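You operate a simulated robot arm through the tools that you are given. There is no shell and no other tool. Be economical: measure what you need, move in short steps, check, and stop when the job is done.

You run a simulated robot arm. Do the job below in one go: nothing can be reset, and whatever is moved stays where it is left.

JOB
Back off the third flange nut and wipe the old grease off the plate.
Fine: use the grey box spanner and the pad; both go back.

Only the result counts: the job must be done as asked and must still hold three seconds after the hand-in. Knocking over, shifting, dropping, spilling or breaking anything else fails it.

ROBOT AND FRAMES
A 7-joint arm with a two-finger parallel gripper, fixed in place. Base frame: the origin is at the foot of the arm, x ahead of it, y to its left, z up; the work surface is at about z = 900. Lengths are in mm, angles in rad, forces in N, time in s.
With the tool pointing down near the work surface it reaches from about 300 to 680 mm from the base axis. Its first joint turns from -1.152 to 1.152 rad. Payload 1.57 kg.
The tool frame sits at the grasp point between the pads (the TCP): z along the fingers, y along the line on which they close. The tips reach 30 mm beyond it. Largest opening 110 mm; finger width 24, thickness 12; the body of the gripper, 48 by 112 mm, starts 78 mm behind the TCP.
Orientation is that of the tool frame in the base frame, as a unit quaternion [w, x, y, z]. With the fingers straight down and closing along the base's y, the tool's x points along the base's -x, its y along +y and its z along -z.

CONTROLS
- The arm moves only by the tool arm_command. Its argument "increments" is a list of rows, each a list of 7 numbers: the shift along the base's x, y, z in units of 250 mm (1.0 is 250 mm), then the turn, a rotation vector about the base's x, y, z in units of 90 degrees (1.0 is 90 degrees), then the gripper command, from -1 (shut) to 1 (fully open), values between in proportion. In form: [[x, y, z, rx, ry, rz, gripper], ...]. A call has 1 to 10 rows; each row is the pose to reach, as a shift and turn from the pose commanded when the call began. A call with a number of a shift or a turn outside -1 to 1 is refused whole. A row lasts 0.2 s, in which the tool goes at most 50 mm and 0.15 rad; a call with a longer step from one row to the next is refused whole, and so is a gripper value outside its range. A pose out of reach is approached as far as the arm can. The call stops where the force on the tool passes 40 N (or 10 N more than at its start, if that is more) or the arm is blocked; 0.2 s more then pass. The fingers move at their own pace (about 108 mm/s each) and stop on an object; they squeeze with about 42 N. The grip force told is the motor's: it shows also when the fingers shut on nothing. Time passes only in rows, and 0.2 s behind the last, so rows that repeat a pose let the fingers close. It gives the time, the measured TCP pose, the force on the tool (base axes), the opening and the grip force at its end, in the units of the frame above (readings bear some noise).
- Cameras (640 x 400 px; columns grow to the right, rows downward): "scene" is fixed at [173.6, -395.4, 1406.9]; the picture's right is [0.72, -0.70, 0.00], its down [-0.37, -0.38, -0.85] and it looks along [0.59, 0.61, -0.53] (base axes); focal length 297 px, centre (320, 200). "wrist" rides on the gripper at [-36, 0, -80] in the tool frame; the picture's right is [0.00, -1.00, 0.00], its down [0.97, 0.00, -0.24] and it looks along [0.24, 0.00, 0.97] (tool axes); focal length 218 px, centre (320, 200). There is no depth. A picture from a camera that has moved, and an enlarged one, comes with that camera's place and axes in the base frame and with its lens.
- grab_frame(camera): a new picture of that camera. No time passes.
- inspect(camera, box): a new picture of the part [left, top, right, bottom] of that camera's present view, enlarged. No time passes.
- hand_in(): hands the job in; it is judged then, once.

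Work in short steps. Places have to be worked out from the pictures, the camera data and where the tool is seen: move nearer, look again, correct. Check each grasp and each placing, and mend what went wrong. You have 120 turns and 84 pictures in all, those below and enlarged ones among them. Open the gripper and draw the arm clear of the work before you hand the job in, unless the task says otherwise; then end with one line.

The tools are called after ">>>" as name(argument=value, ...) on one line, values as JSON. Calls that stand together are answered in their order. arm_command: Moves the arm, as the interface text tells. Its arguments: {"type":"object","properties":{"increments":{"type":"array","items":{"type":"array","items":{"type":"number"}}}},"required":["increments"]} The other tools are called the same way: grab_frame (camera) takes a picture; inspect (camera, box) takes an enlarged picture of a part of a camera's view; hand_in () hands the job in.

At the start:

```text
clock: 0.0
tool_pos: [418.3, -51.0, 1263.0]
orientation: [0.0, 0.0, 1.0, 0.0]
contact_force: [0.0, -0.6, -0.3]
grip_width: 109.9
gripper_force: 0.0
```

scene: 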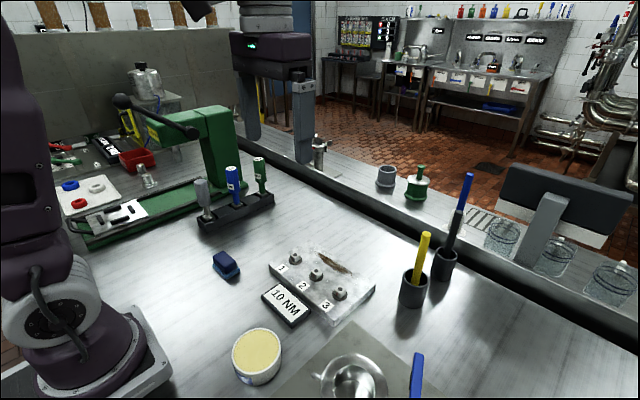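
wrist: 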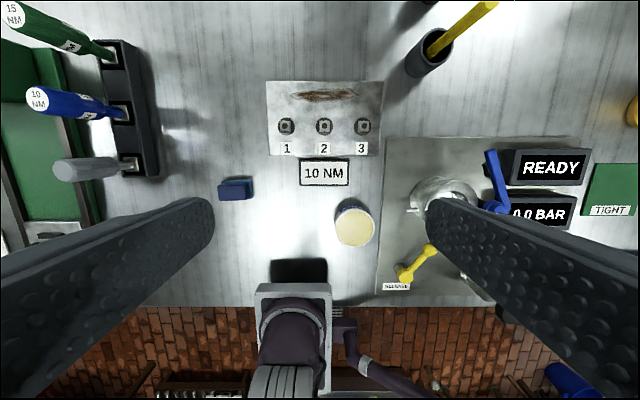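

I'll look closer at the plate, the spanner rack and the pad before moving.

>>> inspect(camera="wrist", box=[240, 60, 400, 200])

>>> inspect(camera="wrist", box=[0, 0, 280, 210])

>>> inspect(camera="scene", box=[180, 140, 400, 340])

```text
2.86 times, centred on (320, 130) of wrist
camera zoom: at [453.6, -51.9, 1342.2], right [0.0, -1.0, 0.0], down [-0.97, 0.0, 0.24], along [-0.24, 0.0, -0.97], focal length 624 px, centre (320, 400)
```

zoom: 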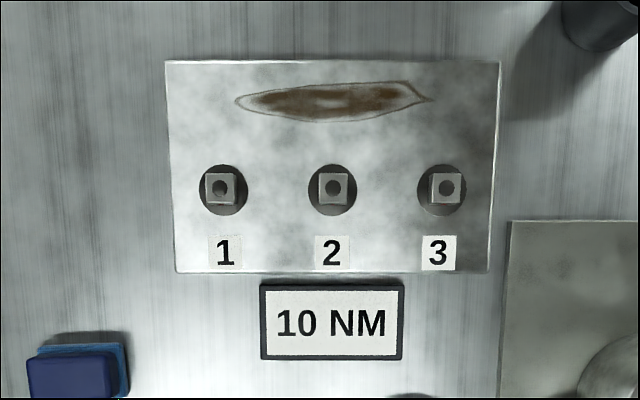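

```text
1.90 times, centred on (140, 105) of wrist
camera zoom: at [453.6, -51.9, 1342.2], right [0.0, -1.0, 0.0], down [-0.97, 0.0, 0.24], along [-0.24, 0.0, -0.97], focal length 416 px, centre (663, 381)
```

zoom: 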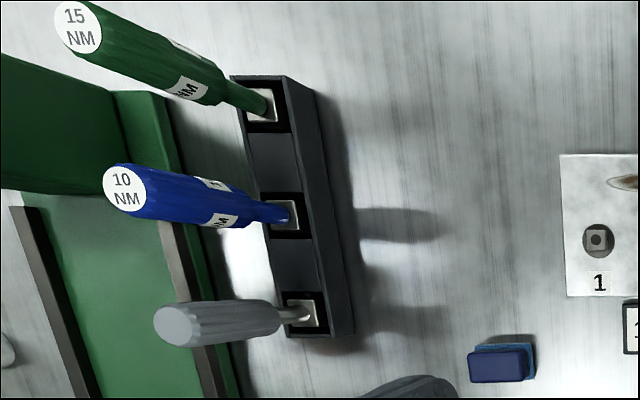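

```text
2.00 times, centred on (290, 240) of scene
camera zoom: at [173.6, -395.4, 1406.9], right [0.72, -0.7, 0.0], down [-0.37, -0.38, -0.85], along [0.59, 0.61, -0.53], focal length 594 px, centre (380, 120)
```

zoom: 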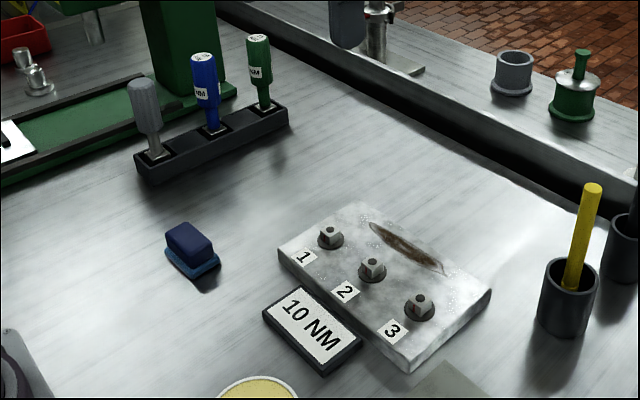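

Nut 3 comes out near (489,-131), the grey spanner stands near (421,295) with its top at about z 1043, the pad is near (372,110), and the grease lies along x≈540, y 0..-123. I'll move over the spanner, staying high, and look again.

>>> arm_command(increments=[[0, 0.2, 0, 0, 0, 0, 1], [0, 0.4, 0, 0, 0, 0, 1], [0, 0.6, 0, 0, 0, 0, 1], [0, 0.8, 0, 0, 0, 0, 1], [0, 1.0, 0, 0, 0, 0, 1], [0, 1.0, 0, 0, 0, 0, 1]])

>>> grab_frame(camera="wrist")

>>> grab_frame(camera="scene")

```text
clock: 1.4
tool_pos: [415.3, 196.8, 1263.5]
orientation: [-0.001, 0.001, 1.0, 0.0]
contact_force: [0.6, 0.5, 0.8]
grip_width: 110.2
gripper_force: 0.0
```

```text
78 pictures are left
camera wrist: at [450.7, 198.2, 1342.8], right [0.0, -1.0, 0.0], down [-0.97, 0.0, 0.24], along [-0.24, 0.0, -0.97], focal length 218 px, centre (320, 200)
```

wrist: 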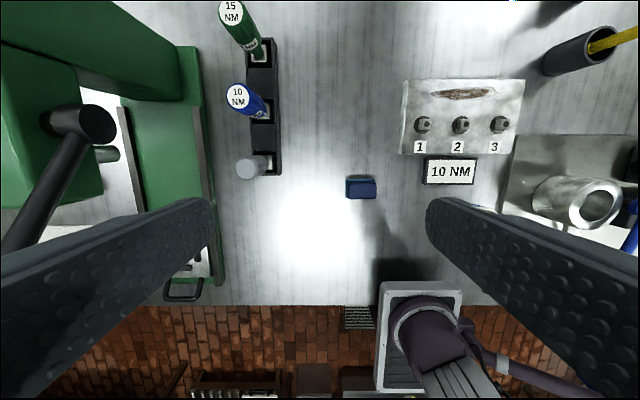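

```text
77 pictures are left
```

scene: 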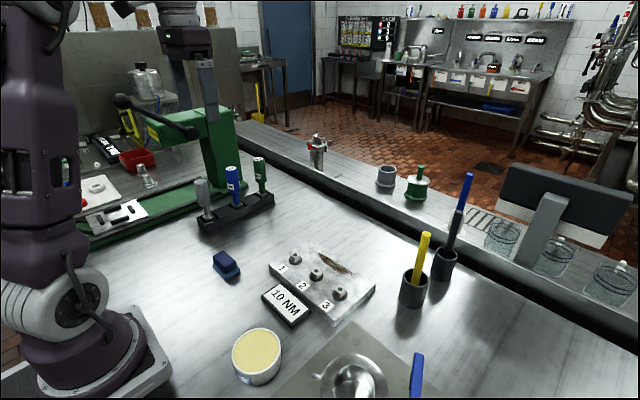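

The press lever tip is near (465,395,1142), about 40 mm clear of the gripper body, so there is room. The spanner estimate agrees at (421,294). I'll move over it at TCP z 1130.

>>> arm_command(increments=[[0, 0.16, -0.1, 0, 0, 0, 0.6], [0.01, 0.3, -0.2, 0, 0, 0, 0.2], [0.01, 0.39, -0.33, 0, 0, 0, 0.2], [0.01, 0.39, -0.46, 0, 0, 0, 0.2], [0.01, 0.39, -0.53, 0, 0, 0, 0.2], [0.01, 0.39, -0.53, 0, 0, 0, 0.2]])

>>> grab_frame(camera="wrist")

>>> grab_frame(camera="scene")

```text
clock: 2.8
tool_pos: [421.7, 295.9, 1132.7]
orientation: [0.0, 0.0, 1.0, 0.0]
contact_force: [0.2, 0.2, 0.4]
grip_width: 66.0
gripper_force: 0.2
```

```text
76 pictures are left
camera wrist: at [456.8, 295.4, 1211.1], right [0.0, -1.0, 0.0], down [-0.97, 0.0, 0.24], along [-0.24, 0.0, -0.97], focal length 218 px, centre (320, 200)
```

wrist: 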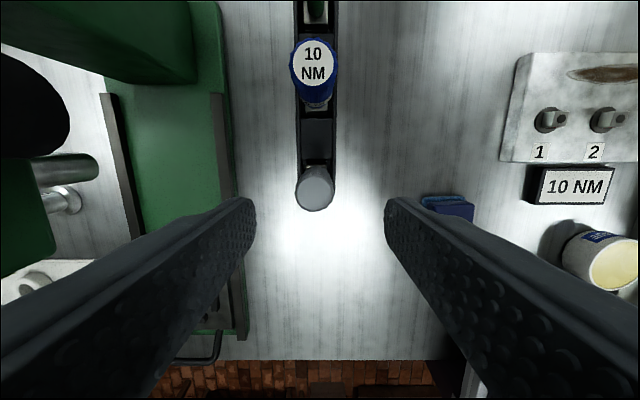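

```text
75 pictures are left
```

scene: 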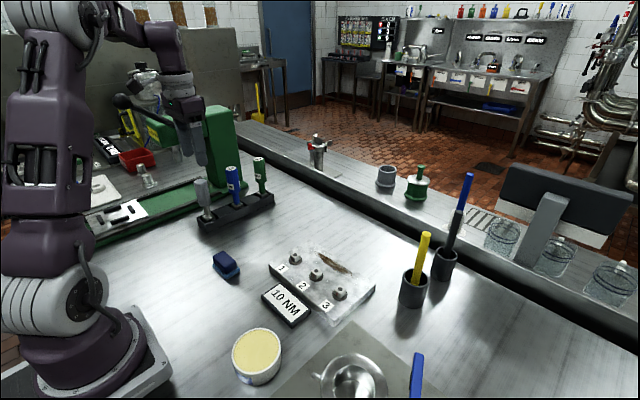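

The handle sits at about (422,298), is 30 mm across and spans z≈973–1043. I'll centre on it, descend to TCP z≈1008 and close.

>>> arm_command(increments=[[0, 0.01, -0.15, 0, 0, 0, 0.2], [0, 0.01, -0.3, 0, 0, 0, 0.2], [0, 0.01, -0.42, 0, 0, 0, 0.2], [0, 0.01, -0.5, 0, 0, 0, 0.2], [0, 0.01, -0.5, 0, 0, 0, 0.2]])

>>> grab_frame(camera="wrist")

>>> inspect(camera="scene", box=[150, 100, 310, 260])

```text
clock: 4.0
tool_pos: [419.8, 299.4, 1005.7]
orientation: [0.0, 0.0, 1.0, -0.001]
contact_force: [0.6, -0.5, 0.4]
grip_width: 65.9
gripper_force: 0.0
```

```text
74 pictures are left
camera wrist: at [456.3, 297.9, 1085.3], right [0.0, -1.0, 0.0], down [-0.97, 0.0, 0.24], along [-0.24, 0.0, -0.97], focal length 218 px, centre (320, 200)
```

wrist: 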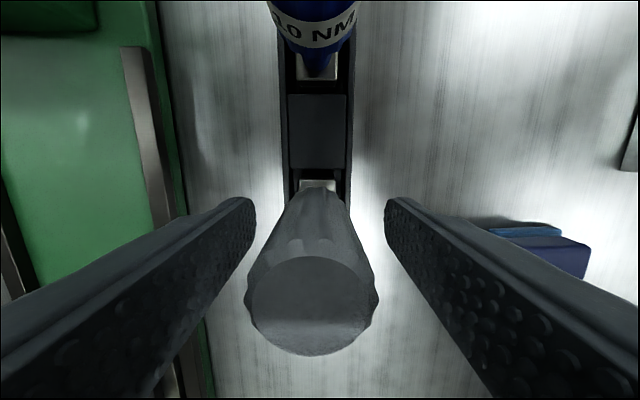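

```text
2.50 times, centred on (230, 180) of scene
camera zoom: at [173.6, -395.4, 1406.9], right [0.72, -0.7, 0.0], down [-0.37, -0.38, -0.85], along [0.59, 0.61, -0.53], focal length 742 px, centre (545, 250)
```

zoom: 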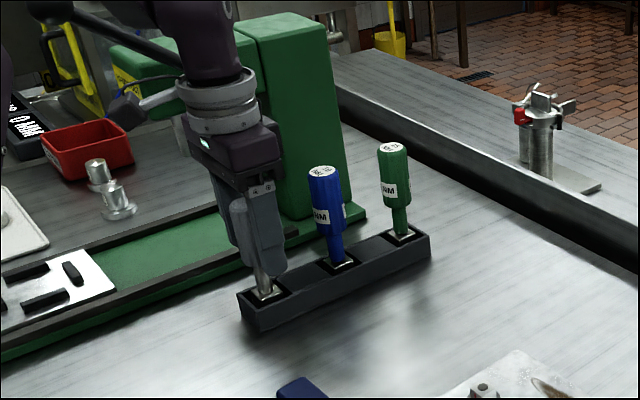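

The handle is between the pads. I'll shift 1.5 mm in y and close.

>>> arm_command(increments=[[0.004, 0.004, 0, 0, 0, 0, 0.2], [0.004, 0.004, 0, 0, 0, 0, -1], [0.004, 0.004, 0, 0, 0, 0, -1], [0.004, 0.004, 0, 0, 0, 0, -1], [0.004, 0.004, 0, 0, 0, 0, -1]])

```text
clock: 5.2
tool_pos: [421.7, 298.9, 1006.9]
orientation: [0.0, 0.0, 1.0, -0.001]
contact_force: [-0.4, 1.2, 0.4]
grip_width: 32.0
gripper_force: 40.7
```

The grip holds at 32 mm with little side force. I'll lift straight up.

>>> arm_command(increments=[[0, 0, 0.04, 0, 0, 0, -1], [0, 0, 0.12, 0, 0, 0, -1], [0, 0, 0.22, 0, 0, 0, -1], [0, 0, 0.35, 0, 0, 0, -1], [0, 0, 0.5, 0, 0, 0, -1], [0, 0, 0.5, 0, 0, 0, -1]])

>>> inspect(camera="scene", box=[150, 60, 310, 240])

>>> grab_frame(camera="wrist")

```text
clock: 6.6
tool_pos: [421.5, 297.9, 1130.9]
orientation: [0.0, 0.0, 1.0, 0.001]
contact_force: [0.0, -0.1, -1.6]
grip_width: 32.1
gripper_force: 40.6
```

```text
2.22 times, centred on (230, 150) of scene
camera zoom: at [173.6, -395.4, 1406.9], right [0.72, -0.7, 0.0], down [-0.37, -0.38, -0.85], along [0.59, 0.61, -0.53], focal length 660 px, centre (520, 311)
```

zoom: 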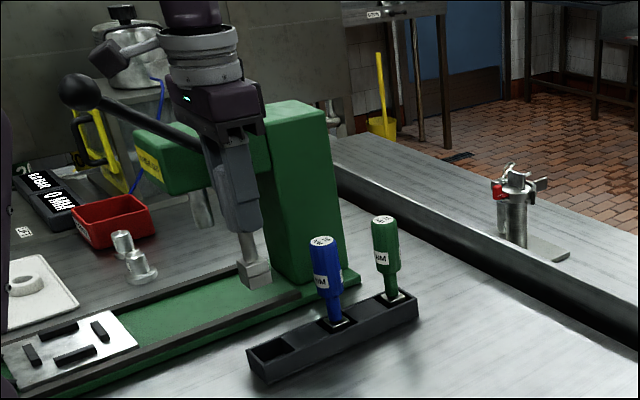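

```text
71 pictures are left
camera wrist: at [457.0, 298.5, 1209.3], right [0.0, -1.0, 0.0], down [-0.97, 0.0, 0.24], along [-0.24, 0.0, -0.97], focal length 218 px, centre (320, 200)
```

wrist: 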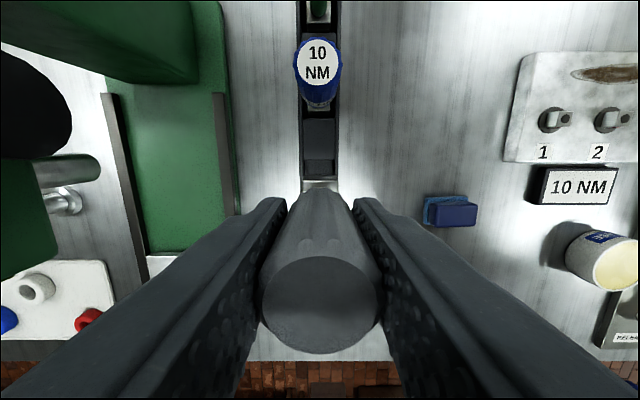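

The spanner is out and its mouth is about 108 mm below the TCP. I'll carry it to just short of nut 3, staying high, to measure the nut from close by.

>>> arm_command(increments=[[0, -0.19, 0, 0, 0, 0, -1], [0, -0.38, 0, 0, 0, 0, -1], [0, -0.57, 0, 0, 0, 0, -1], [0, -0.76, 0, 0, 0, 0, -1], [0, -0.95, 0, 0, 0, 0, -1], [0, -0.95, 0, 0, 0, 0, -1]])

>>> arm_command(increments=[[0, -0.19, 0, 0, 0, 0, -1], [0, -0.38, 0, 0, 0, 0, -1], [0, -0.57, 0, 0, 0, 0, -1], [0, -0.76, 0, 0, 0, 0, -1], [0, -0.76, 0, 0, 0, 0, -1]])

>>> grab_frame(camera="wrist")

>>> inspect(camera="wrist", box=[240, 80, 400, 180])

>>> inspect(camera="scene", box=[240, 150, 400, 330])

```text
clock: 8.0
tool_pos: [420.1, 60.4, 1132.0]
orientation: [0.0, 0.0, 1.0, 0.0]
contact_force: [0.0, -0.2, -1.3]
grip_width: 31.9
gripper_force: 40.5
```

```text
clock: 9.2
tool_pos: [422.3, -129.9, 1132.3]
orientation: [0.0, 0.0, 1.0, 0.0]
contact_force: [0.5, -0.1, -1.6]
grip_width: 31.7
gripper_force: 41.0
```

```text
70 pictures are left
camera wrist: at [457.7, -130.2, 1211.1], right [0.0, -1.0, 0.0], down [-0.97, 0.0, 0.24], along [-0.24, 0.0, -0.97], focal length 218 px, centre (320, 200)
```

wrist: 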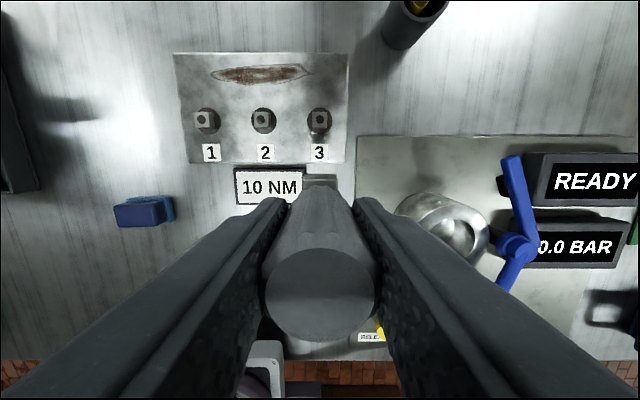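

```text
4.00 times, centred on (320, 130) of wrist
camera zoom: at [457.7, -130.2, 1211.1], right [0.0, -1.0, 0.0], down [-0.97, 0.0, 0.24], along [-0.24, 0.0, -0.97], focal length 873 px, centre (320, 480)
```

zoom: 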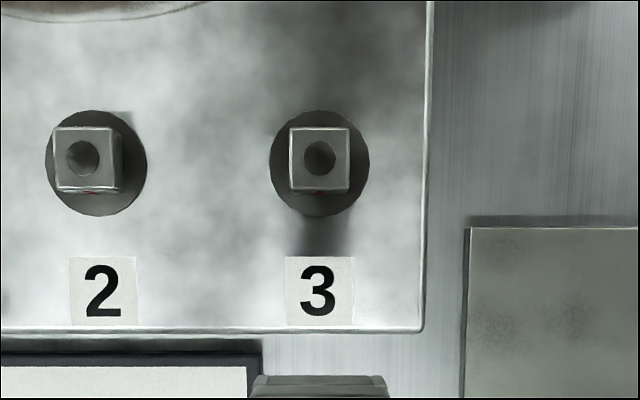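

```text
2.22 times, centred on (320, 240) of scene
camera zoom: at [173.6, -395.4, 1406.9], right [0.72, -0.7, 0.0], down [-0.37, -0.38, -0.85], along [0.59, 0.61, -0.53], focal length 660 px, centre (320, 111)
```

zoom: 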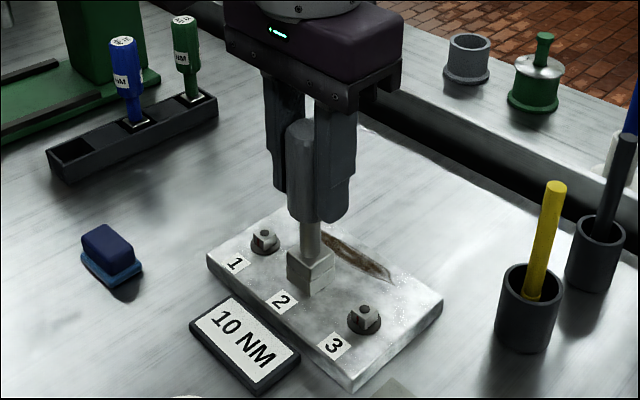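

Nut 3 is in line with the tool in y and square to the axes; by the camera angles it is about 67 mm ahead in x, with its top at z≈940. I'll move over it and lower to about 15 mm above.

>>> arm_command(increments=[[0.14, 0, 0, 0, 0, 0, -1], [0.27, 0, 0, 0, 0, 0, -1], [0.27, 0, -0.12, 0, 0, 0, -1], [0.27, 0, -0.24, 0, 0, 0, -1], [0.27, 0, -0.27, 0, 0, 0, -1], [0.27, 0, -0.27, 0, 0, 0, -1]])

>>> inspect(camera="wrist", box=[240, 120, 400, 220])

>>> inspect(camera="scene", box=[290, 240, 390, 320])

```text
clock: 10.6
tool_pos: [488.2, -127.0, 1063.3]
orientation: [0.0, 0.001, 1.0, -0.001]
contact_force: [0.8, -0.1, -1.6]
grip_width: 31.9
gripper_force: 40.4
```

```text
4.00 times, centred on (320, 170) of wrist
camera zoom: at [524.2, -128.2, 1141.9], right [0.0, -1.0, 0.0], down [-0.97, 0.0, 0.24], along [-0.24, 0.0, -0.97], focal length 873 px, centre (320, 320)
```

zoom: 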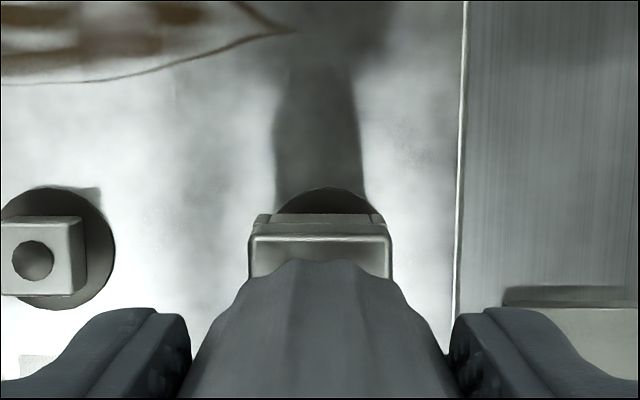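

```text
5.00 times, centred on (340, 280) of scene
camera zoom: at [173.6, -395.4, 1406.9], right [0.72, -0.7, 0.0], down [-0.37, -0.38, -0.85], along [0.59, 0.61, -0.53], focal length 1485 px, centre (220, -200)
```

zoom: 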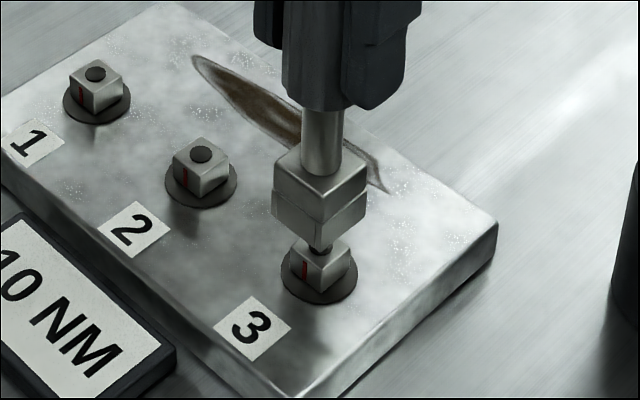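

The camera shows the socket about 2 mm to +y of nut 3's axis and x within 1 mm. I'll correct that, then lower partway onto the nut.

>>> arm_command(increments=[[0.003, -0.009, 0, 0, 0, 0, -1], [0.003, -0.009, -0.02, 0, 0, 0, -1], [0.003, -0.009, -0.04, 0, 0, 0, -1], [0.003, -0.009, -0.05, 0, 0, 0, -1], [0.003, -0.009, -0.05, 0, 0, 0, -1]])

>>> inspect(camera="wrist", box=[240, 120, 400, 220])

>>> inspect(camera="scene", box=[290, 240, 390, 320])

```text
clock: 11.8
tool_pos: [489.2, -131.4, 1049.9]
orientation: [0.0, 0.001, 1.0, 0.0]
contact_force: [0.1, 0.4, -1.8]
grip_width: 32.2
gripper_force: 40.1
```

```text
4.00 times, centred on (320, 170) of wrist
camera zoom: at [524.8, -130.9, 1129.5], right [0.0, -1.0, 0.0], down [-0.97, 0.0, 0.24], along [-0.24, 0.0, -0.97], focal length 873 px, centre (320, 320)
```

zoom: 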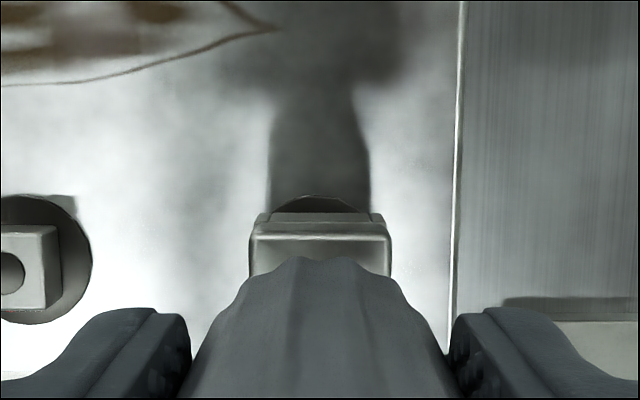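

```text
5.00 times, centred on (340, 280) of scene
camera zoom: at [173.6, -395.4, 1406.9], right [0.72, -0.7, 0.0], down [-0.37, -0.38, -0.85], along [0.59, 0.61, -0.53], focal length 1485 px, centre (220, -200)
```

zoom: 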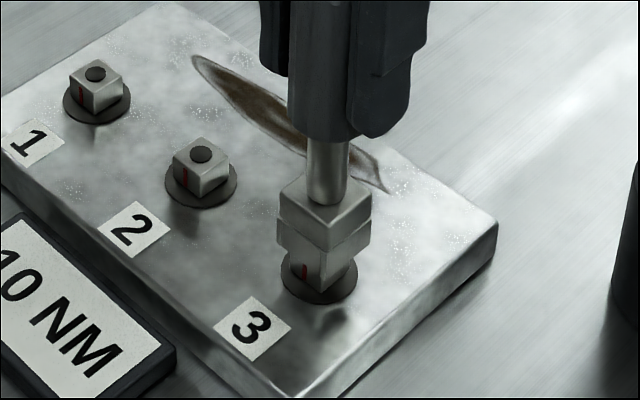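

The socket now looks centred on the nut. I'll lower slowly until it seats.

>>> arm_command(increments=[[0, 0, -0.016, 0, 0, 0, -1], [0, 0, -0.032, 0, 0, 0, -1], [0, 0, -0.048, 0, 0, 0, -1], [0, 0, -0.064, 0, 0, 0, -1], [0, 0, -0.08, 0, 0, 0, -1]])

>>> inspect(camera="scene", box=[290, 240, 390, 320])

```text
clock: 13.0
tool_pos: [489.3, -131.1, 1032.6]
orientation: [0.003, 0.0, 1.0, -0.001]
contact_force: [0.0, 2.7, 27.1]
grip_width: 32.2
gripper_force: 40.1
```

```text
5.00 times, centred on (340, 280) of scene
camera zoom: at [173.1, -395.2, 1407.0], right [0.72, -0.7, 0.0], down [-0.37, -0.38, -0.85], along [0.59, 0.61, -0.53], focal length 1485 px, centre (220, -200)
```

zoom: 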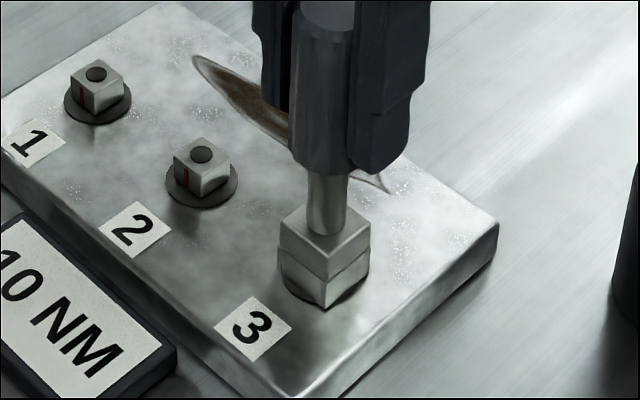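

The socket is seated on the flange. I'll relieve the push slightly and start turning counter-clockwise seen from above (+rz).

>>> arm_command(increments=[[0, 0, 0.006, 0, 0, 0, -1], [0, 0, 0.006, 0, 0, 0.06, -1], [0, 0, 0.006, 0, 0, 0.12, -1], [0, 0, 0.006, 0, 0, 0.2, -1], [0, 0, 0.006, 0, 0, 0.28, -1], [0, 0, 0.006, 0, 0, 0.36, -1], [0, 0, 0.006, 0, 0, 0.36, -1]])

>>> inspect(camera="scene", box=[290, 240, 390, 320])

```text
clock: 14.6
tool_pos: [489.2, -131.3, 1031.3]
orientation: [0.001, -0.28, 0.96, 0.0]
contact_force: [-0.3, 1.6, -0.6]
grip_width: 31.7
gripper_force: 40.7
```

```text
5.00 times, centred on (340, 280) of scene
camera zoom: at [173.5, -395.4, 1406.9], right [0.72, -0.7, 0.0], down [-0.37, -0.38, -0.85], along [0.59, 0.61, -0.53], focal length 1485 px, centre (220, -200)
```

zoom: 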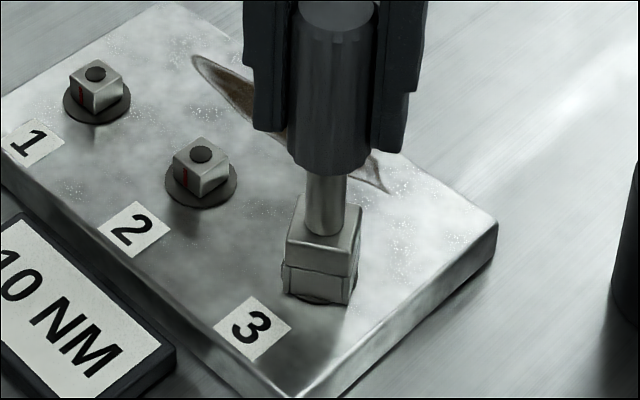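

Socket and gripper turned together about 32° with little force. I'll carry on to a full quarter turn.

>>> arm_command(increments=[[0, 0, 0, 0, 0, 0.09, -1], [0, 0, 0, 0, 0, 0.18, -1], [0, 0, 0, 0, 0, 0.27, -1], [0, 0, 0, 0, 0, 0.36, -1], [0, 0, 0, 0, 0, 0.45, -1], [0, 0, 0, 0, 0, 0.54, -1], [0, 0, 0, 0, 0, 0.64, -1], [0, 0, 0, 0, 0, 0.64, -1]])

>>> inspect(camera="scene", box=[290, 240, 390, 320])

```text
refused: row 7 steps farther than a row can; nothing moved
```

```text
5.00 times, centred on (340, 280) of scene
camera zoom: at [173.5, -395.4, 1406.9], right [0.72, -0.7, 0.0], down [-0.37, -0.38, -0.85], along [0.59, 0.61, -0.53], focal length 1485 px, centre (220, -200)
```

zoom: 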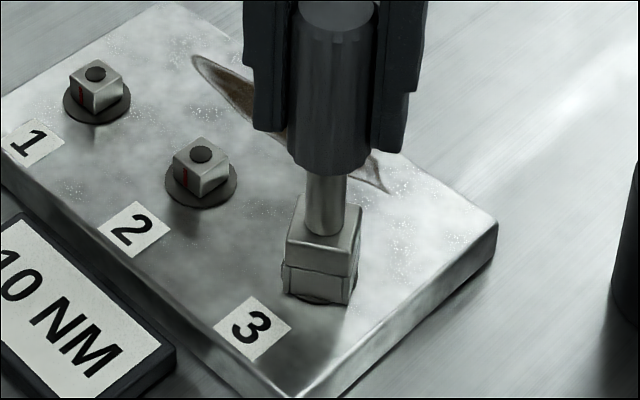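

The last row's step was too long, so I'll repeat the turn with even steps.

>>> arm_command(increments=[[0, 0, 0, 0, 0, 0.09, -1], [0, 0, 0, 0, 0, 0.18, -1], [0, 0, 0, 0, 0, 0.27, -1], [0, 0, 0, 0, 0, 0.36, -1], [0, 0, 0, 0, 0, 0.45, -1], [0, 0, 0, 0, 0, 0.54, -1], [0, 0, 0, 0, 0, 0.6, -1], [0, 0, 0, 0, 0, 0.64, -1], [0, 0, 0, 0, 0, 0.64, -1]])

>>> inspect(camera="scene", box=[290, 240, 390, 320])

```text
clock: 16.6
tool_pos: [490.0, -130.8, 1033.2]
orientation: [0.0, -0.707, 0.707, 0.0]
contact_force: [-4.6, 2.2, 3.3]
grip_width: 31.8
gripper_force: 40.6
```

```text
5.00 times, centred on (340, 280) of scene
camera zoom: at [173.4, -395.3, 1406.9], right [0.72, -0.7, 0.0], down [-0.37, -0.38, -0.85], along [0.59, 0.61, -0.53], focal length 1485 px, centre (220, -200)
```

zoom: 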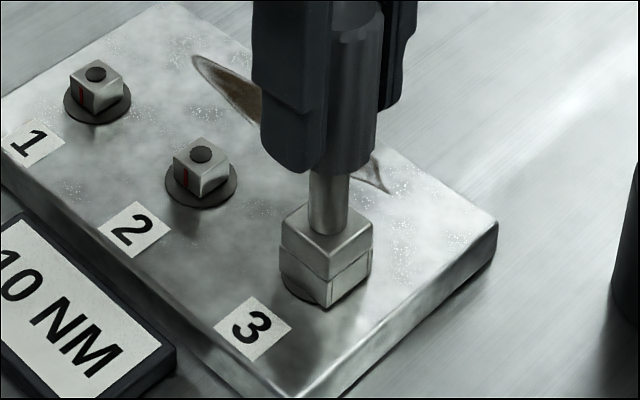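

The quarter turn is done and the socket is square again. I'll lift straight off and check the nut's red mark.

>>> arm_command(increments=[[0, 0, 0.03, 0, 0, 0, -1], [0, 0, 0.07, 0, 0, 0, -1], [0, 0, 0.12, 0, 0, 0, -1], [0, 0, 0.2, 0, 0, 0, -1], [0, 0, 0.3, 0, 0, 0, -1], [0, 0, 0.4, 0, 0, 0, -1], [0, 0, 0.4, 0, 0, 0, -1]])

>>> inspect(camera="scene", box=[290, 240, 390, 320])

>>> grab_frame(camera="scene")

```text
clock: 18.2
tool_pos: [489.2, -131.0, 1134.8]
orientation: [0.0, 0.707, -0.707, 0.0]
contact_force: [0.1, 1.0, -2.3]
grip_width: 32.0
gripper_force: 40.3
```

```text
5.00 times, centred on (340, 280) of scene
camera zoom: at [173.6, -395.4, 1406.9], right [0.72, -0.7, 0.0], down [-0.37, -0.38, -0.85], along [0.59, 0.61, -0.53], focal length 1485 px, centre (220, -200)
```

zoom: 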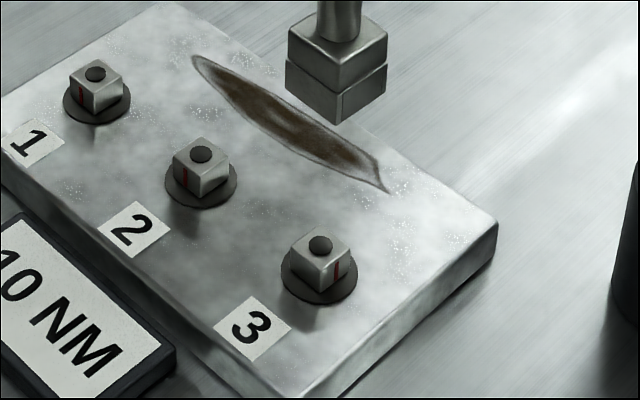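

```text
58 pictures are left
```

scene: 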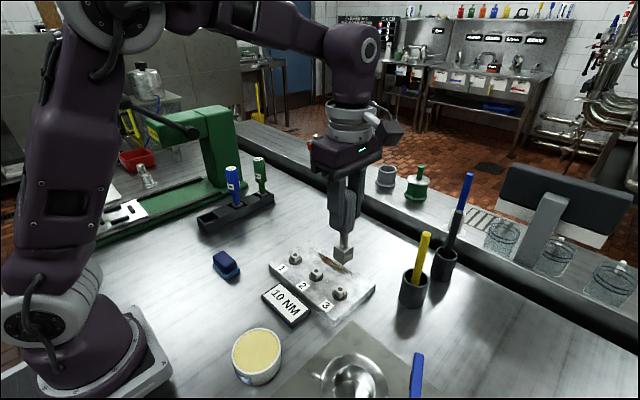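

The mark has moved a quarter turn counter-clockwise, so the nut is loosening. To leave no doubt I'll lower back onto it from here and turn somewhat further.

>>> arm_command(increments=[[0, 0, -0.1, 0, 0, 0, -1], [0, 0, -0.2, 0, 0, 0, -1], [0, 0, -0.3, 0, 0, 0, -1], [0, 0, -0.33, 0, 0, 0, -1], [0, 0, -0.36, 0, 0, 0, -1], [0, 0, -0.38, 0, 0, 0, -1], [0, 0, -0.397, 0, 0, 0, -1]])

>>> inspect(camera="scene", box=[290, 240, 390, 320])

```text
clock: 19.6
tool_pos: [491.8, -130.3, 1043.3]
orientation: [-0.001, 0.707, -0.707, 0.002]
contact_force: [-4.2, 0.7, 12.0]
grip_width: 31.5
gripper_force: 40.7
stopped in row 6: the force on the tool passed its limit (the readings are from after the stop); the commanded pose is now the measured one
```

```text
5.00 times, centred on (340, 280) of scene
camera zoom: at [173.3, -395.3, 1407.0], right [0.72, -0.7, 0.0], down [-0.37, -0.38, -0.85], along [0.59, 0.61, -0.53], focal length 1485 px, centre (220, -200)
```

zoom: 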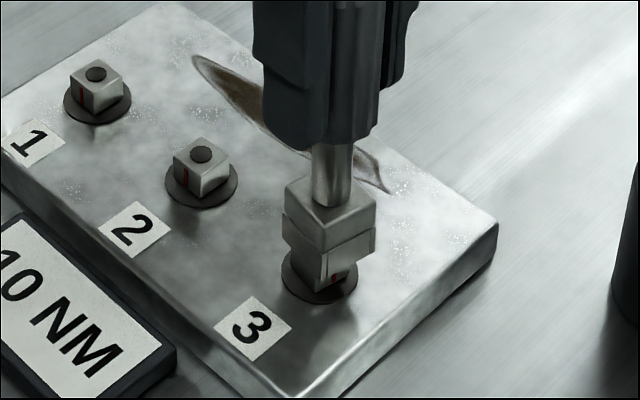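

The socket caught the nut's rim: it sits about 2 mm off in +x compared with the seated pose (489.5,-131). I'll lift a little, correct, and lower again.

>>> arm_command(increments=[[0, 0, 0.03, 0, 0, 0, -1], [-0.009, -0.003, 0.03, 0, 0, 0, -1], [-0.009, -0.003, 0.03, 0, 0, 0, -1]])

>>> inspect(camera="scene", box=[290, 240, 390, 320])

>>> inspect(camera="wrist", box=[240, 120, 400, 220])

```text
clock: 20.4
tool_pos: [488.7, -131.8, 1050.1]
orientation: [0.001, -0.707, 0.707, -0.002]
contact_force: [0.3, 0.1, -2.0]
grip_width: 31.9
gripper_force: 40.3
```

```text
5.00 times, centred on (340, 280) of scene
camera zoom: at [173.6, -395.4, 1406.9], right [0.72, -0.7, 0.0], down [-0.37, -0.38, -0.85], along [0.59, 0.61, -0.53], focal length 1485 px, centre (220, -200)
```

zoom: 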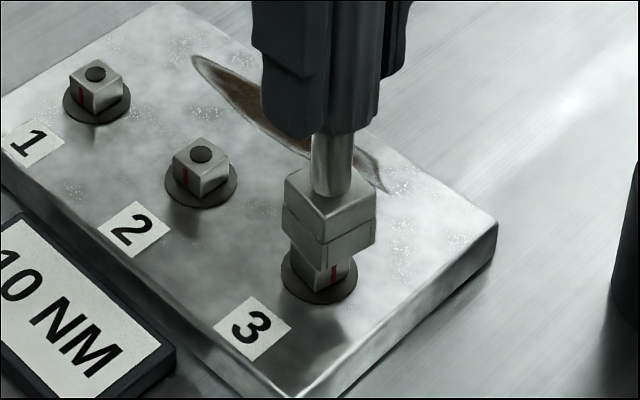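

```text
4.00 times, centred on (320, 170) of wrist
camera zoom: at [488.2, -95.5, 1128.9], right [1.0, 0.0, 0.0], down [0.0, -0.97, 0.24], along [0.0, -0.24, -0.97], focal length 873 px, centre (320, 320)
```

zoom: 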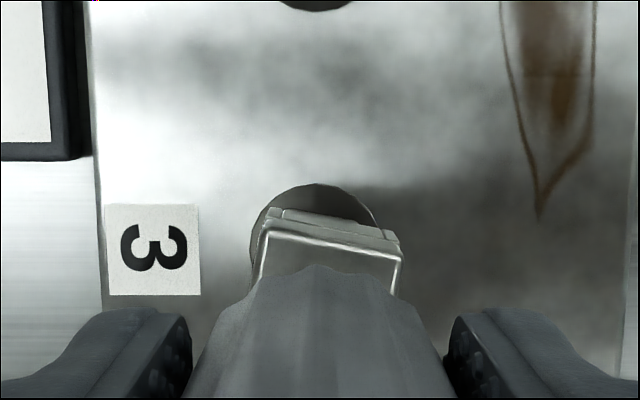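

The spanner has slipped round in the grip by about 12°, so socket and nut are no longer aligned. I'll back off upward and to -y to see the nut's true angle.

>>> arm_command(increments=[[0, 0, 0.12, 0, 0, 0, -1], [0, -0.12, 0.2, 0, 0, 0, -1], [0, -0.26, 0.2, 0, 0, 0, -1], [0, -0.26, 0.2, 0, 0, 0, -1]])

>>> inspect(camera="wrist", box=[240, 100, 400, 200])

>>> inspect(camera="scene", box=[310, 240, 410, 320])

```text
clock: 21.4
tool_pos: [488.5, -197.5, 1096.9]
orientation: [0.001, -0.707, 0.707, -0.002]
contact_force: [0.1, 0.0, -1.6]
grip_width: 31.8
gripper_force: 40.6
```

```text
4.00 times, centred on (320, 150) of wrist
camera zoom: at [488.3, -160.3, 1176.8], right [1.0, 0.0, 0.0], down [0.0, -0.97, 0.24], along [0.0, -0.24, -0.97], focal length 873 px, centre (320, 400)
```

zoom: 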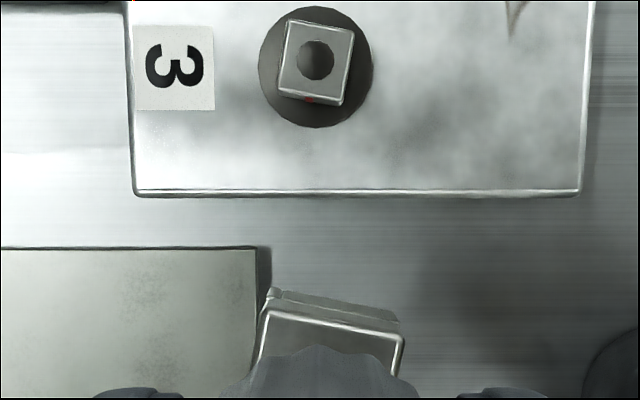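

```text
5.00 times, centred on (360, 280) of scene
camera zoom: at [173.6, -395.4, 1406.9], right [0.72, -0.7, 0.0], down [-0.37, -0.38, -0.85], along [0.59, 0.61, -0.53], focal length 1485 px, centre (120, -200)
```

zoom: 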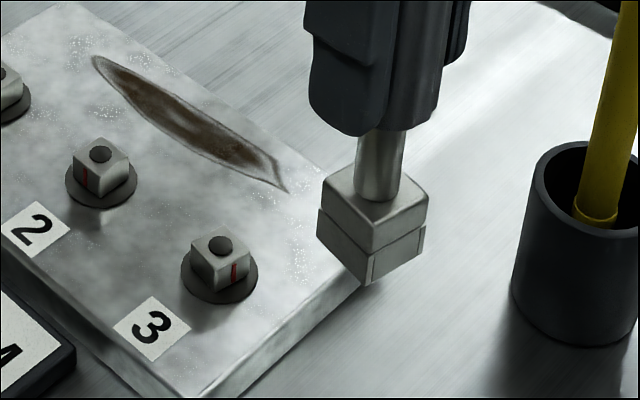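

The nut has turned about 80°, and the socket is now off it by roughly 0.8 mm in x, 4 mm in y and 4° in yaw. I'll correct all three and come back over it at hover height.

>>> arm_command(increments=[[-0.003, 0.14, 0, 0, 0, 0.035, -1], [-0.003, 0.279, 0, 0, 0, 0.035, -1], [-0.003, 0.279, -0.1, 0, 0, 0.035, -1], [-0.003, 0.279, -0.18, 0, 0, 0.035, -1], [-0.003, 0.279, -0.18, 0, 0, 0.035, -1]])

>>> inspect(camera="wrist", box=[240, 120, 400, 220])

>>> inspect(camera="scene", box=[290, 240, 390, 320])

```text
clock: 22.6
tool_pos: [488.9, -126.9, 1053.8]
orientation: [0.0, 0.727, -0.687, 0.003]
contact_force: [-0.9, -0.5, -1.1]
grip_width: 31.9
gripper_force: 40.4
```

```text
4.00 times, centred on (320, 170) of wrist
camera zoom: at [486.7, -90.2, 1132.3], right [1.0, 0.06, 0.0], down [0.05, -0.97, 0.24], along [0.02, -0.24, -0.97], focal length 873 px, centre (320, 320)
```

zoom: 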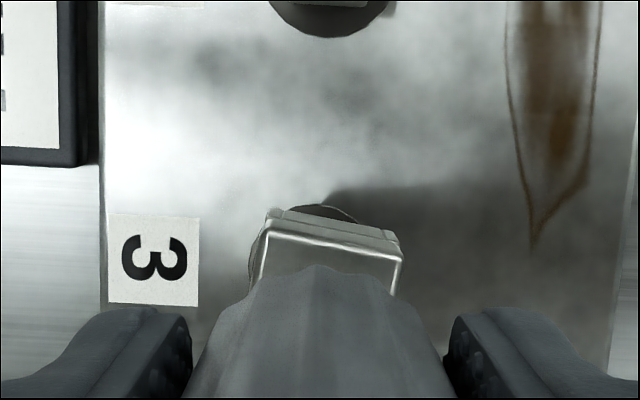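

```text
5.00 times, centred on (340, 280) of scene
camera zoom: at [173.6, -395.4, 1406.9], right [0.72, -0.7, 0.0], down [-0.37, -0.38, -0.85], along [0.59, 0.61, -0.53], focal length 1485 px, centre (220, -200)
```

zoom: 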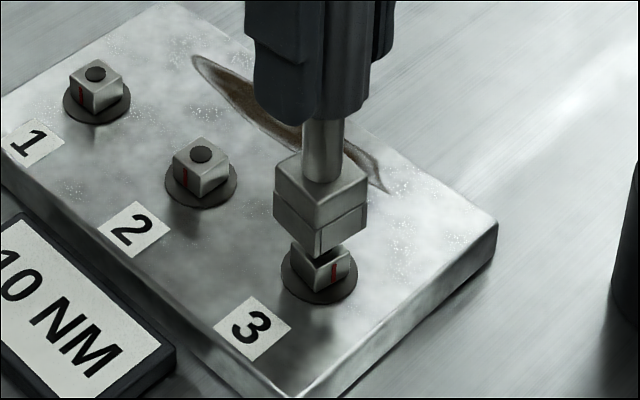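

The socket is over the nut within a millimetre or so in both views, so I'll lower slowly.

>>> arm_command(increments=[[0, 0, -0.02, 0, 0, 0, -1], [0, 0, -0.036, 0, 0, 0, -1], [0, 0, -0.052, 0, 0, 0, -1], [0, 0, -0.068, 0, 0, 0, -1], [0, 0, -0.082, 0, 0, 0, -1]])

>>> inspect(camera="scene", box=[290, 240, 390, 320])

```text
clock: 23.5
tool_pos: [487.4, -127.1, 1043.3]
orientation: [-0.001, 0.727, -0.687, 0.004]
contact_force: [-3.5, 1.5, 8.6]
grip_width: 31.6
gripper_force: 40.3
stopped in row 4: the force on the tool passed its limit (the readings are from after the stop); the commanded pose is now the measured one
```

```text
5.00 times, centred on (340, 280) of scene
camera zoom: at [173.3, -395.3, 1406.9], right [0.72, -0.7, 0.0], down [-0.37, -0.38, -0.85], along [0.59, 0.61, -0.53], focal length 1485 px, centre (220, -200)
```

zoom: 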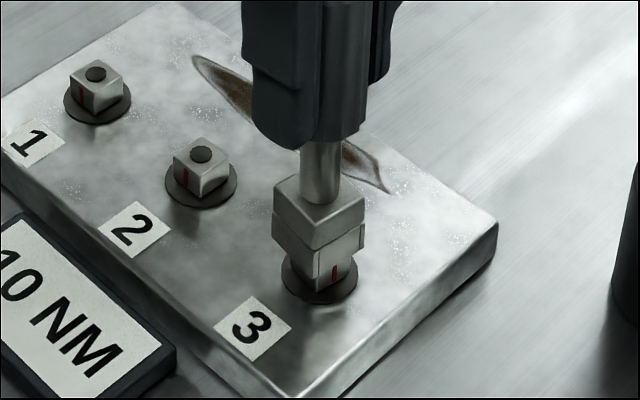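

The scene view puts the socket about 2 mm left of the nut axis, along +x/-y. I'll lift, shift 1.4 mm each way and inspect at higher zoom.

>>> arm_command(increments=[[0, 0, 0.03, 0, 0, 0, -1], [0.006, -0.006, 0.03, 0, 0, 0, -1], [0.006, -0.006, 0.03, 0, 0, 0, -1]])

>>> inspect(camera="scene", box=[324, 260, 364, 308])

>>> inspect(camera="wrist", box=[290, 155, 350, 195])

```text
clock: 24.3
tool_pos: [490.4, -128.5, 1050.6]
orientation: [0.0, 0.726, -0.687, 0.004]
contact_force: [-0.1, -0.3, -1.7]
grip_width: 31.9
gripper_force: 40.0
```

```text
8.33 times, centred on (344, 284) of scene
camera zoom: at [173.6, -395.4, 1406.9], right [0.72, -0.7, 0.0], down [-0.37, -0.38, -0.85], along [0.59, 0.61, -0.53], focal length 2475 px, centre (120, -500)
```

zoom: 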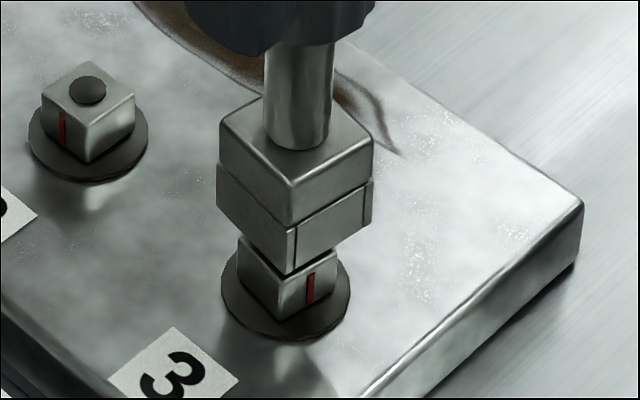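

```text
10.00 times, centred on (320, 175) of wrist
camera zoom: at [487.1, -91.5, 1129.1], right [1.0, 0.06, 0.01], down [0.05, -0.97, 0.24], along [0.02, -0.24, -0.97], focal length 2183 px, centre (320, 450)
```

zoom: 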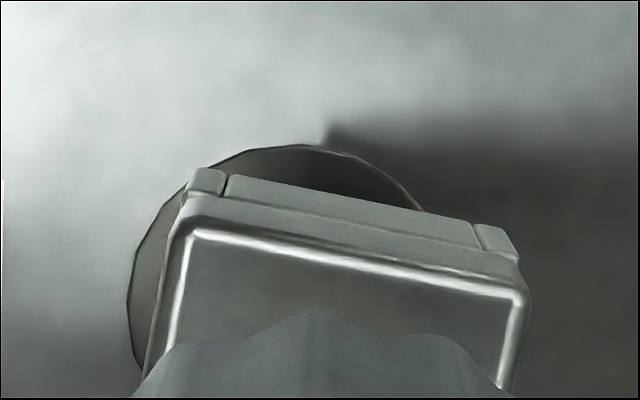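

With refined figures from both cameras, the socket is about 1.7 mm too far in +x, y is within 0.5 mm and yaw within 1–2°. I'll shift and lower gently.

>>> arm_command(increments=[[-0.007, 0, 0, 0, 0, 0, -1], [-0.007, 0, -0.02, 0, 0, 0, -1], [-0.007, 0, -0.032, 0, 0, 0, -1], [-0.007, 0, -0.044, 0, 0, 0, -1], [-0.007, 0, -0.056, 0, 0, 0, -1], [-0.007, 0, -0.068, 0, 0, 0, -1]])

>>> inspect(camera="scene", box=[324, 260, 364, 308])

```text
clock: 25.7
tool_pos: [488.7, -128.7, 1031.8]
orientation: [-0.001, 0.727, -0.687, 0.005]
contact_force: [0.2, 0.4, -2.7]
grip_width: 31.9
gripper_force: 40.3
```

```text
8.33 times, centred on (344, 284) of scene
camera zoom: at [173.6, -395.4, 1406.9], right [0.72, -0.7, 0.0], down [-0.37, -0.38, -0.85], along [0.59, 0.61, -0.53], focal length 2475 px, centre (120, -500)
```

zoom: 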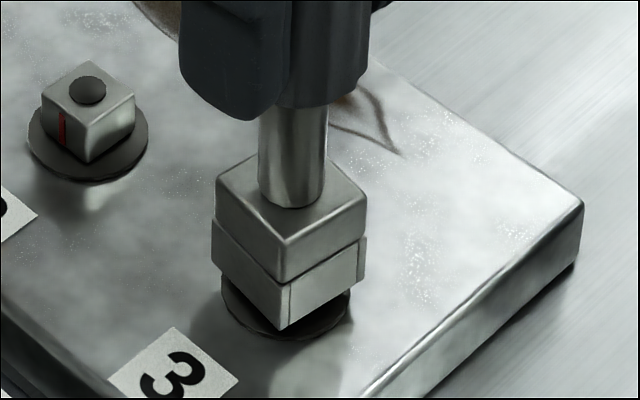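

It seated freely. I'll turn further counter-clockwise by about 50°.

>>> arm_command(increments=[[0, 0, 0, 0, 0, 0.08, -1], [0, 0, 0, 0, 0, 0.16, -1], [0, 0, 0, 0, 0, 0.24, -1], [0, 0, 0, 0, 0, 0.32, -1], [0, 0, 0, 0, 0, 0.4, -1], [0, 0, 0, 0, 0, 0.48, -1], [0, 0, 0, 0, 0, 0.55, -1], [0, 0, 0, 0, 0, 0.55, -1]])

>>> inspect(camera="scene", box=[290, 240, 390, 320])

```text
clock: 27.5
tool_pos: [487.4, -128.4, 1032.6]
orientation: [-0.003, 0.948, -0.318, 0.004]
contact_force: [-4.3, -2.8, -0.7]
grip_width: 31.9
gripper_force: 40.1
```

```text
5.00 times, centred on (340, 280) of scene
camera zoom: at [173.5, -395.5, 1406.9], right [0.72, -0.7, 0.0], down [-0.37, -0.38, -0.85], along [0.59, 0.61, -0.53], focal length 1485 px, centre (220, -200)
```

zoom: 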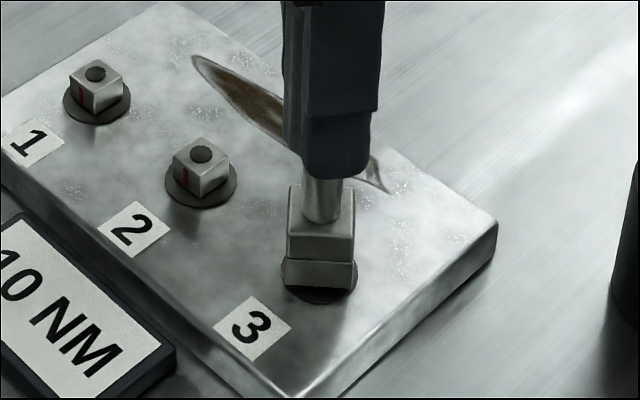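

It turned to about 140° of gripper yaw, with the socket following. I'll lift off straight up and check.

>>> arm_command(increments=[[0, 0, 0.03, 0, 0, 0, -1], [0, 0, 0.07, 0, 0, 0, -1], [0, 0, 0.13, 0, 0, 0, -1], [0, 0, 0.25, 0, 0, 0, -1], [0, 0, 0.4, 0, 0, 0, -1], [0, 0, 0.4, 0, 0, 0, -1]])

>>> inspect(camera="scene", box=[290, 240, 390, 320])

```text
clock: 28.9
tool_pos: [489.0, -126.8, 1134.0]
orientation: [-0.003, 0.947, -0.32, 0.003]
contact_force: [-0.2, 0.5, -1.3]
grip_width: 31.9
gripper_force: 40.5
```

```text
5.00 times, centred on (340, 280) of scene
camera zoom: at [173.6, -395.4, 1406.9], right [0.72, -0.7, 0.0], down [-0.37, -0.38, -0.85], along [0.59, 0.61, -0.53], focal length 1485 px, centre (220, -200)
```

zoom: 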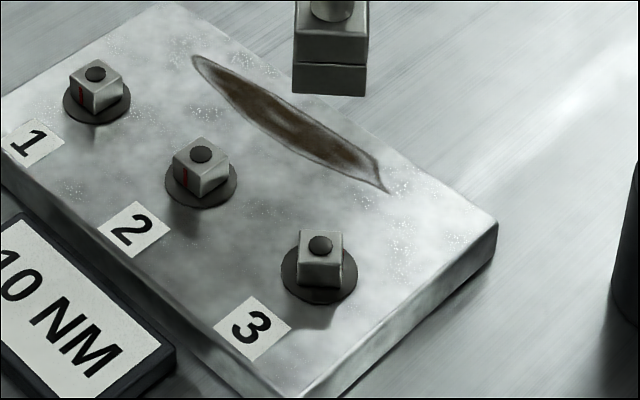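

Nut 3 is now about 130° backed off, which is plenty. I'll carry the spanner toward the rack while unwinding the wrist.

>>> arm_command(increments=[[-0.05, 0.05, 0.0, 0, 0, -0.09, -1], [-0.1, 0.15, 0.02, 0, 0, -0.18, -1], [-0.16, 0.25, 0.04, 0, 0, -0.27, -1], [-0.22, 0.38, 0.06, 0, 0, -0.36, -1], [-0.27, 0.5, 0.08, 0, 0, -0.45, -1], [-0.27, 0.62, 0.08, 0, 0, -0.54, -1], [-0.27, 0.74, 0.08, 0, 0, -0.63, -1], [-0.27, 0.86, 0.08, 0, 0, -0.72, -1], [-0.27, 0.98, 0.08, 0, 0, -0.81, -1], [-0.27, 1.0, 0.08, 0, 0, -0.9, -1]])

>>> arm_command(increments=[[0, 0.1, 0, 0, 0, -0.09, -1], [0, 0.2, 0, 0, 0, -0.18, -1], [0, 0.3, 0, 0, 0, -0.27, -1], [0, 0.4, 0, 0, 0, -0.36, -1], [0, 0.46, 0, 0, 0, -0.45, -1], [0, 0.46, 0, 0, 0, -0.54, -1], [0, 0.46, 0, 0, 0, -0.54, -1]])

>>> grab_frame(camera="wrist")

>>> inspect(camera="wrist", box=[240, 120, 400, 220])

```text
clock: 31.1
tool_pos: [420.6, 122.3, 1153.4]
orientation: [-0.001, -0.511, 0.859, -0.004]
contact_force: [-0.3, 0.3, -1.6]
grip_width: 31.7
gripper_force: 40.6
```

```text
clock: 32.7
tool_pos: [418.3, 237.4, 1153.2]
orientation: [-0.002, -0.113, 0.994, -0.003]
contact_force: [-0.4, -0.4, -1.5]
grip_width: 31.9
gripper_force: 40.5
```

```text
44 pictures are left
camera wrist: at [455.0, 245.9, 1232.1], right [0.22, -0.97, 0.01], down [-0.94, -0.22, 0.25], along [-0.24, -0.06, -0.97], focal length 218 px, centre (320, 200)
```

wrist: 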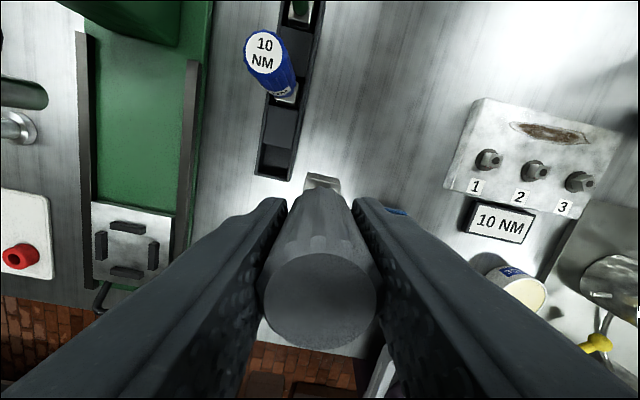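

```text
4.00 times, centred on (320, 170) of wrist
camera zoom: at [455.0, 245.9, 1232.1], right [0.22, -0.97, 0.01], down [-0.94, -0.22, 0.25], along [-0.24, -0.06, -0.97], focal length 873 px, centre (320, 320)
```

zoom: 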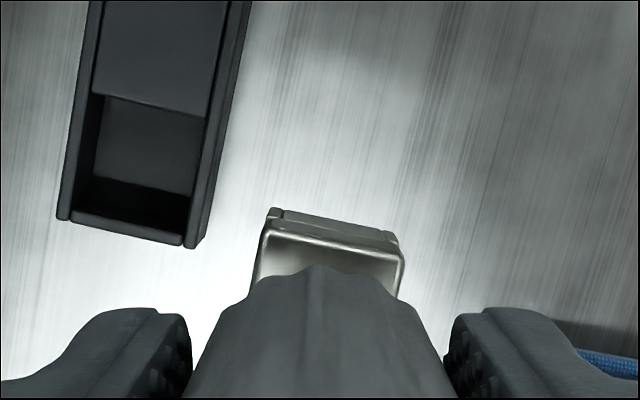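

The socket is within about 1–2° of the slot's direction. I'll move over the grey slot (target spanner axis ≈(420.3,299)) and hover just above the rack.

>>> arm_command(increments=[[0.01, 0.13, 0, 0, 0, 0, -1], [0.01, 0.248, 0, 0, 0, 0, -1], [0.01, 0.248, -0.15, 0, 0, 0, -1], [0.01, 0.248, -0.3, 0, 0, 0, -1], [0.01, 0.248, -0.37, 0, 0, 0, -1], [0.01, 0.248, -0.37, 0, 0, 0, -1]])

>>> inspect(camera="wrist", box=[270, 135, 370, 205])

>>> inspect(camera="scene", box=[180, 180, 250, 236])

```text
clock: 34.1
tool_pos: [423.1, 299.5, 1060.3]
orientation: [-0.003, -0.114, 0.993, -0.004]
contact_force: [0.0, -0.2, -1.2]
grip_width: 32.0
gripper_force: 40.5
```

```text
5.71 times, centred on (320, 170) of wrist
camera zoom: at [458.5, 309.3, 1138.2], right [0.23, -0.97, 0.01], down [-0.94, -0.22, 0.25], along [-0.24, -0.06, -0.97], focal length 1247 px, centre (320, 371)
```

zoom: 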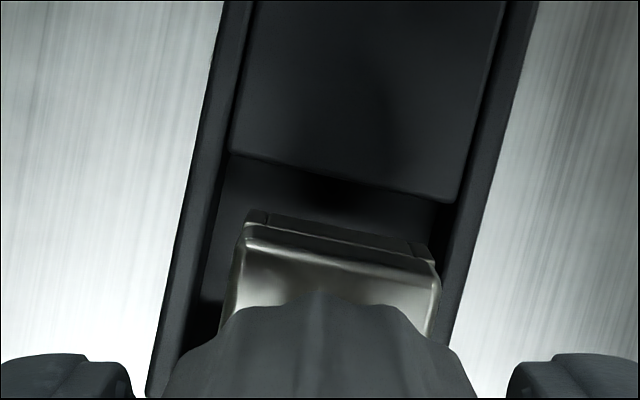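

```text
7.14 times, centred on (215, 208) of scene
camera zoom: at [173.6, -395.4, 1406.9], right [0.72, -0.7, 0.0], down [-0.37, -0.38, -0.85], along [0.59, 0.61, -0.53], focal length 2122 px, centre (1070, 143)
```

zoom: 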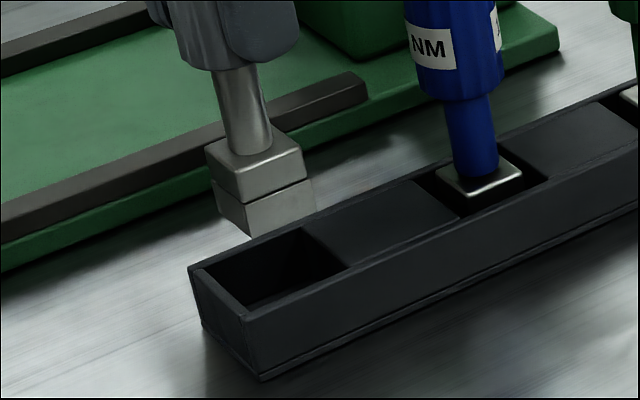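

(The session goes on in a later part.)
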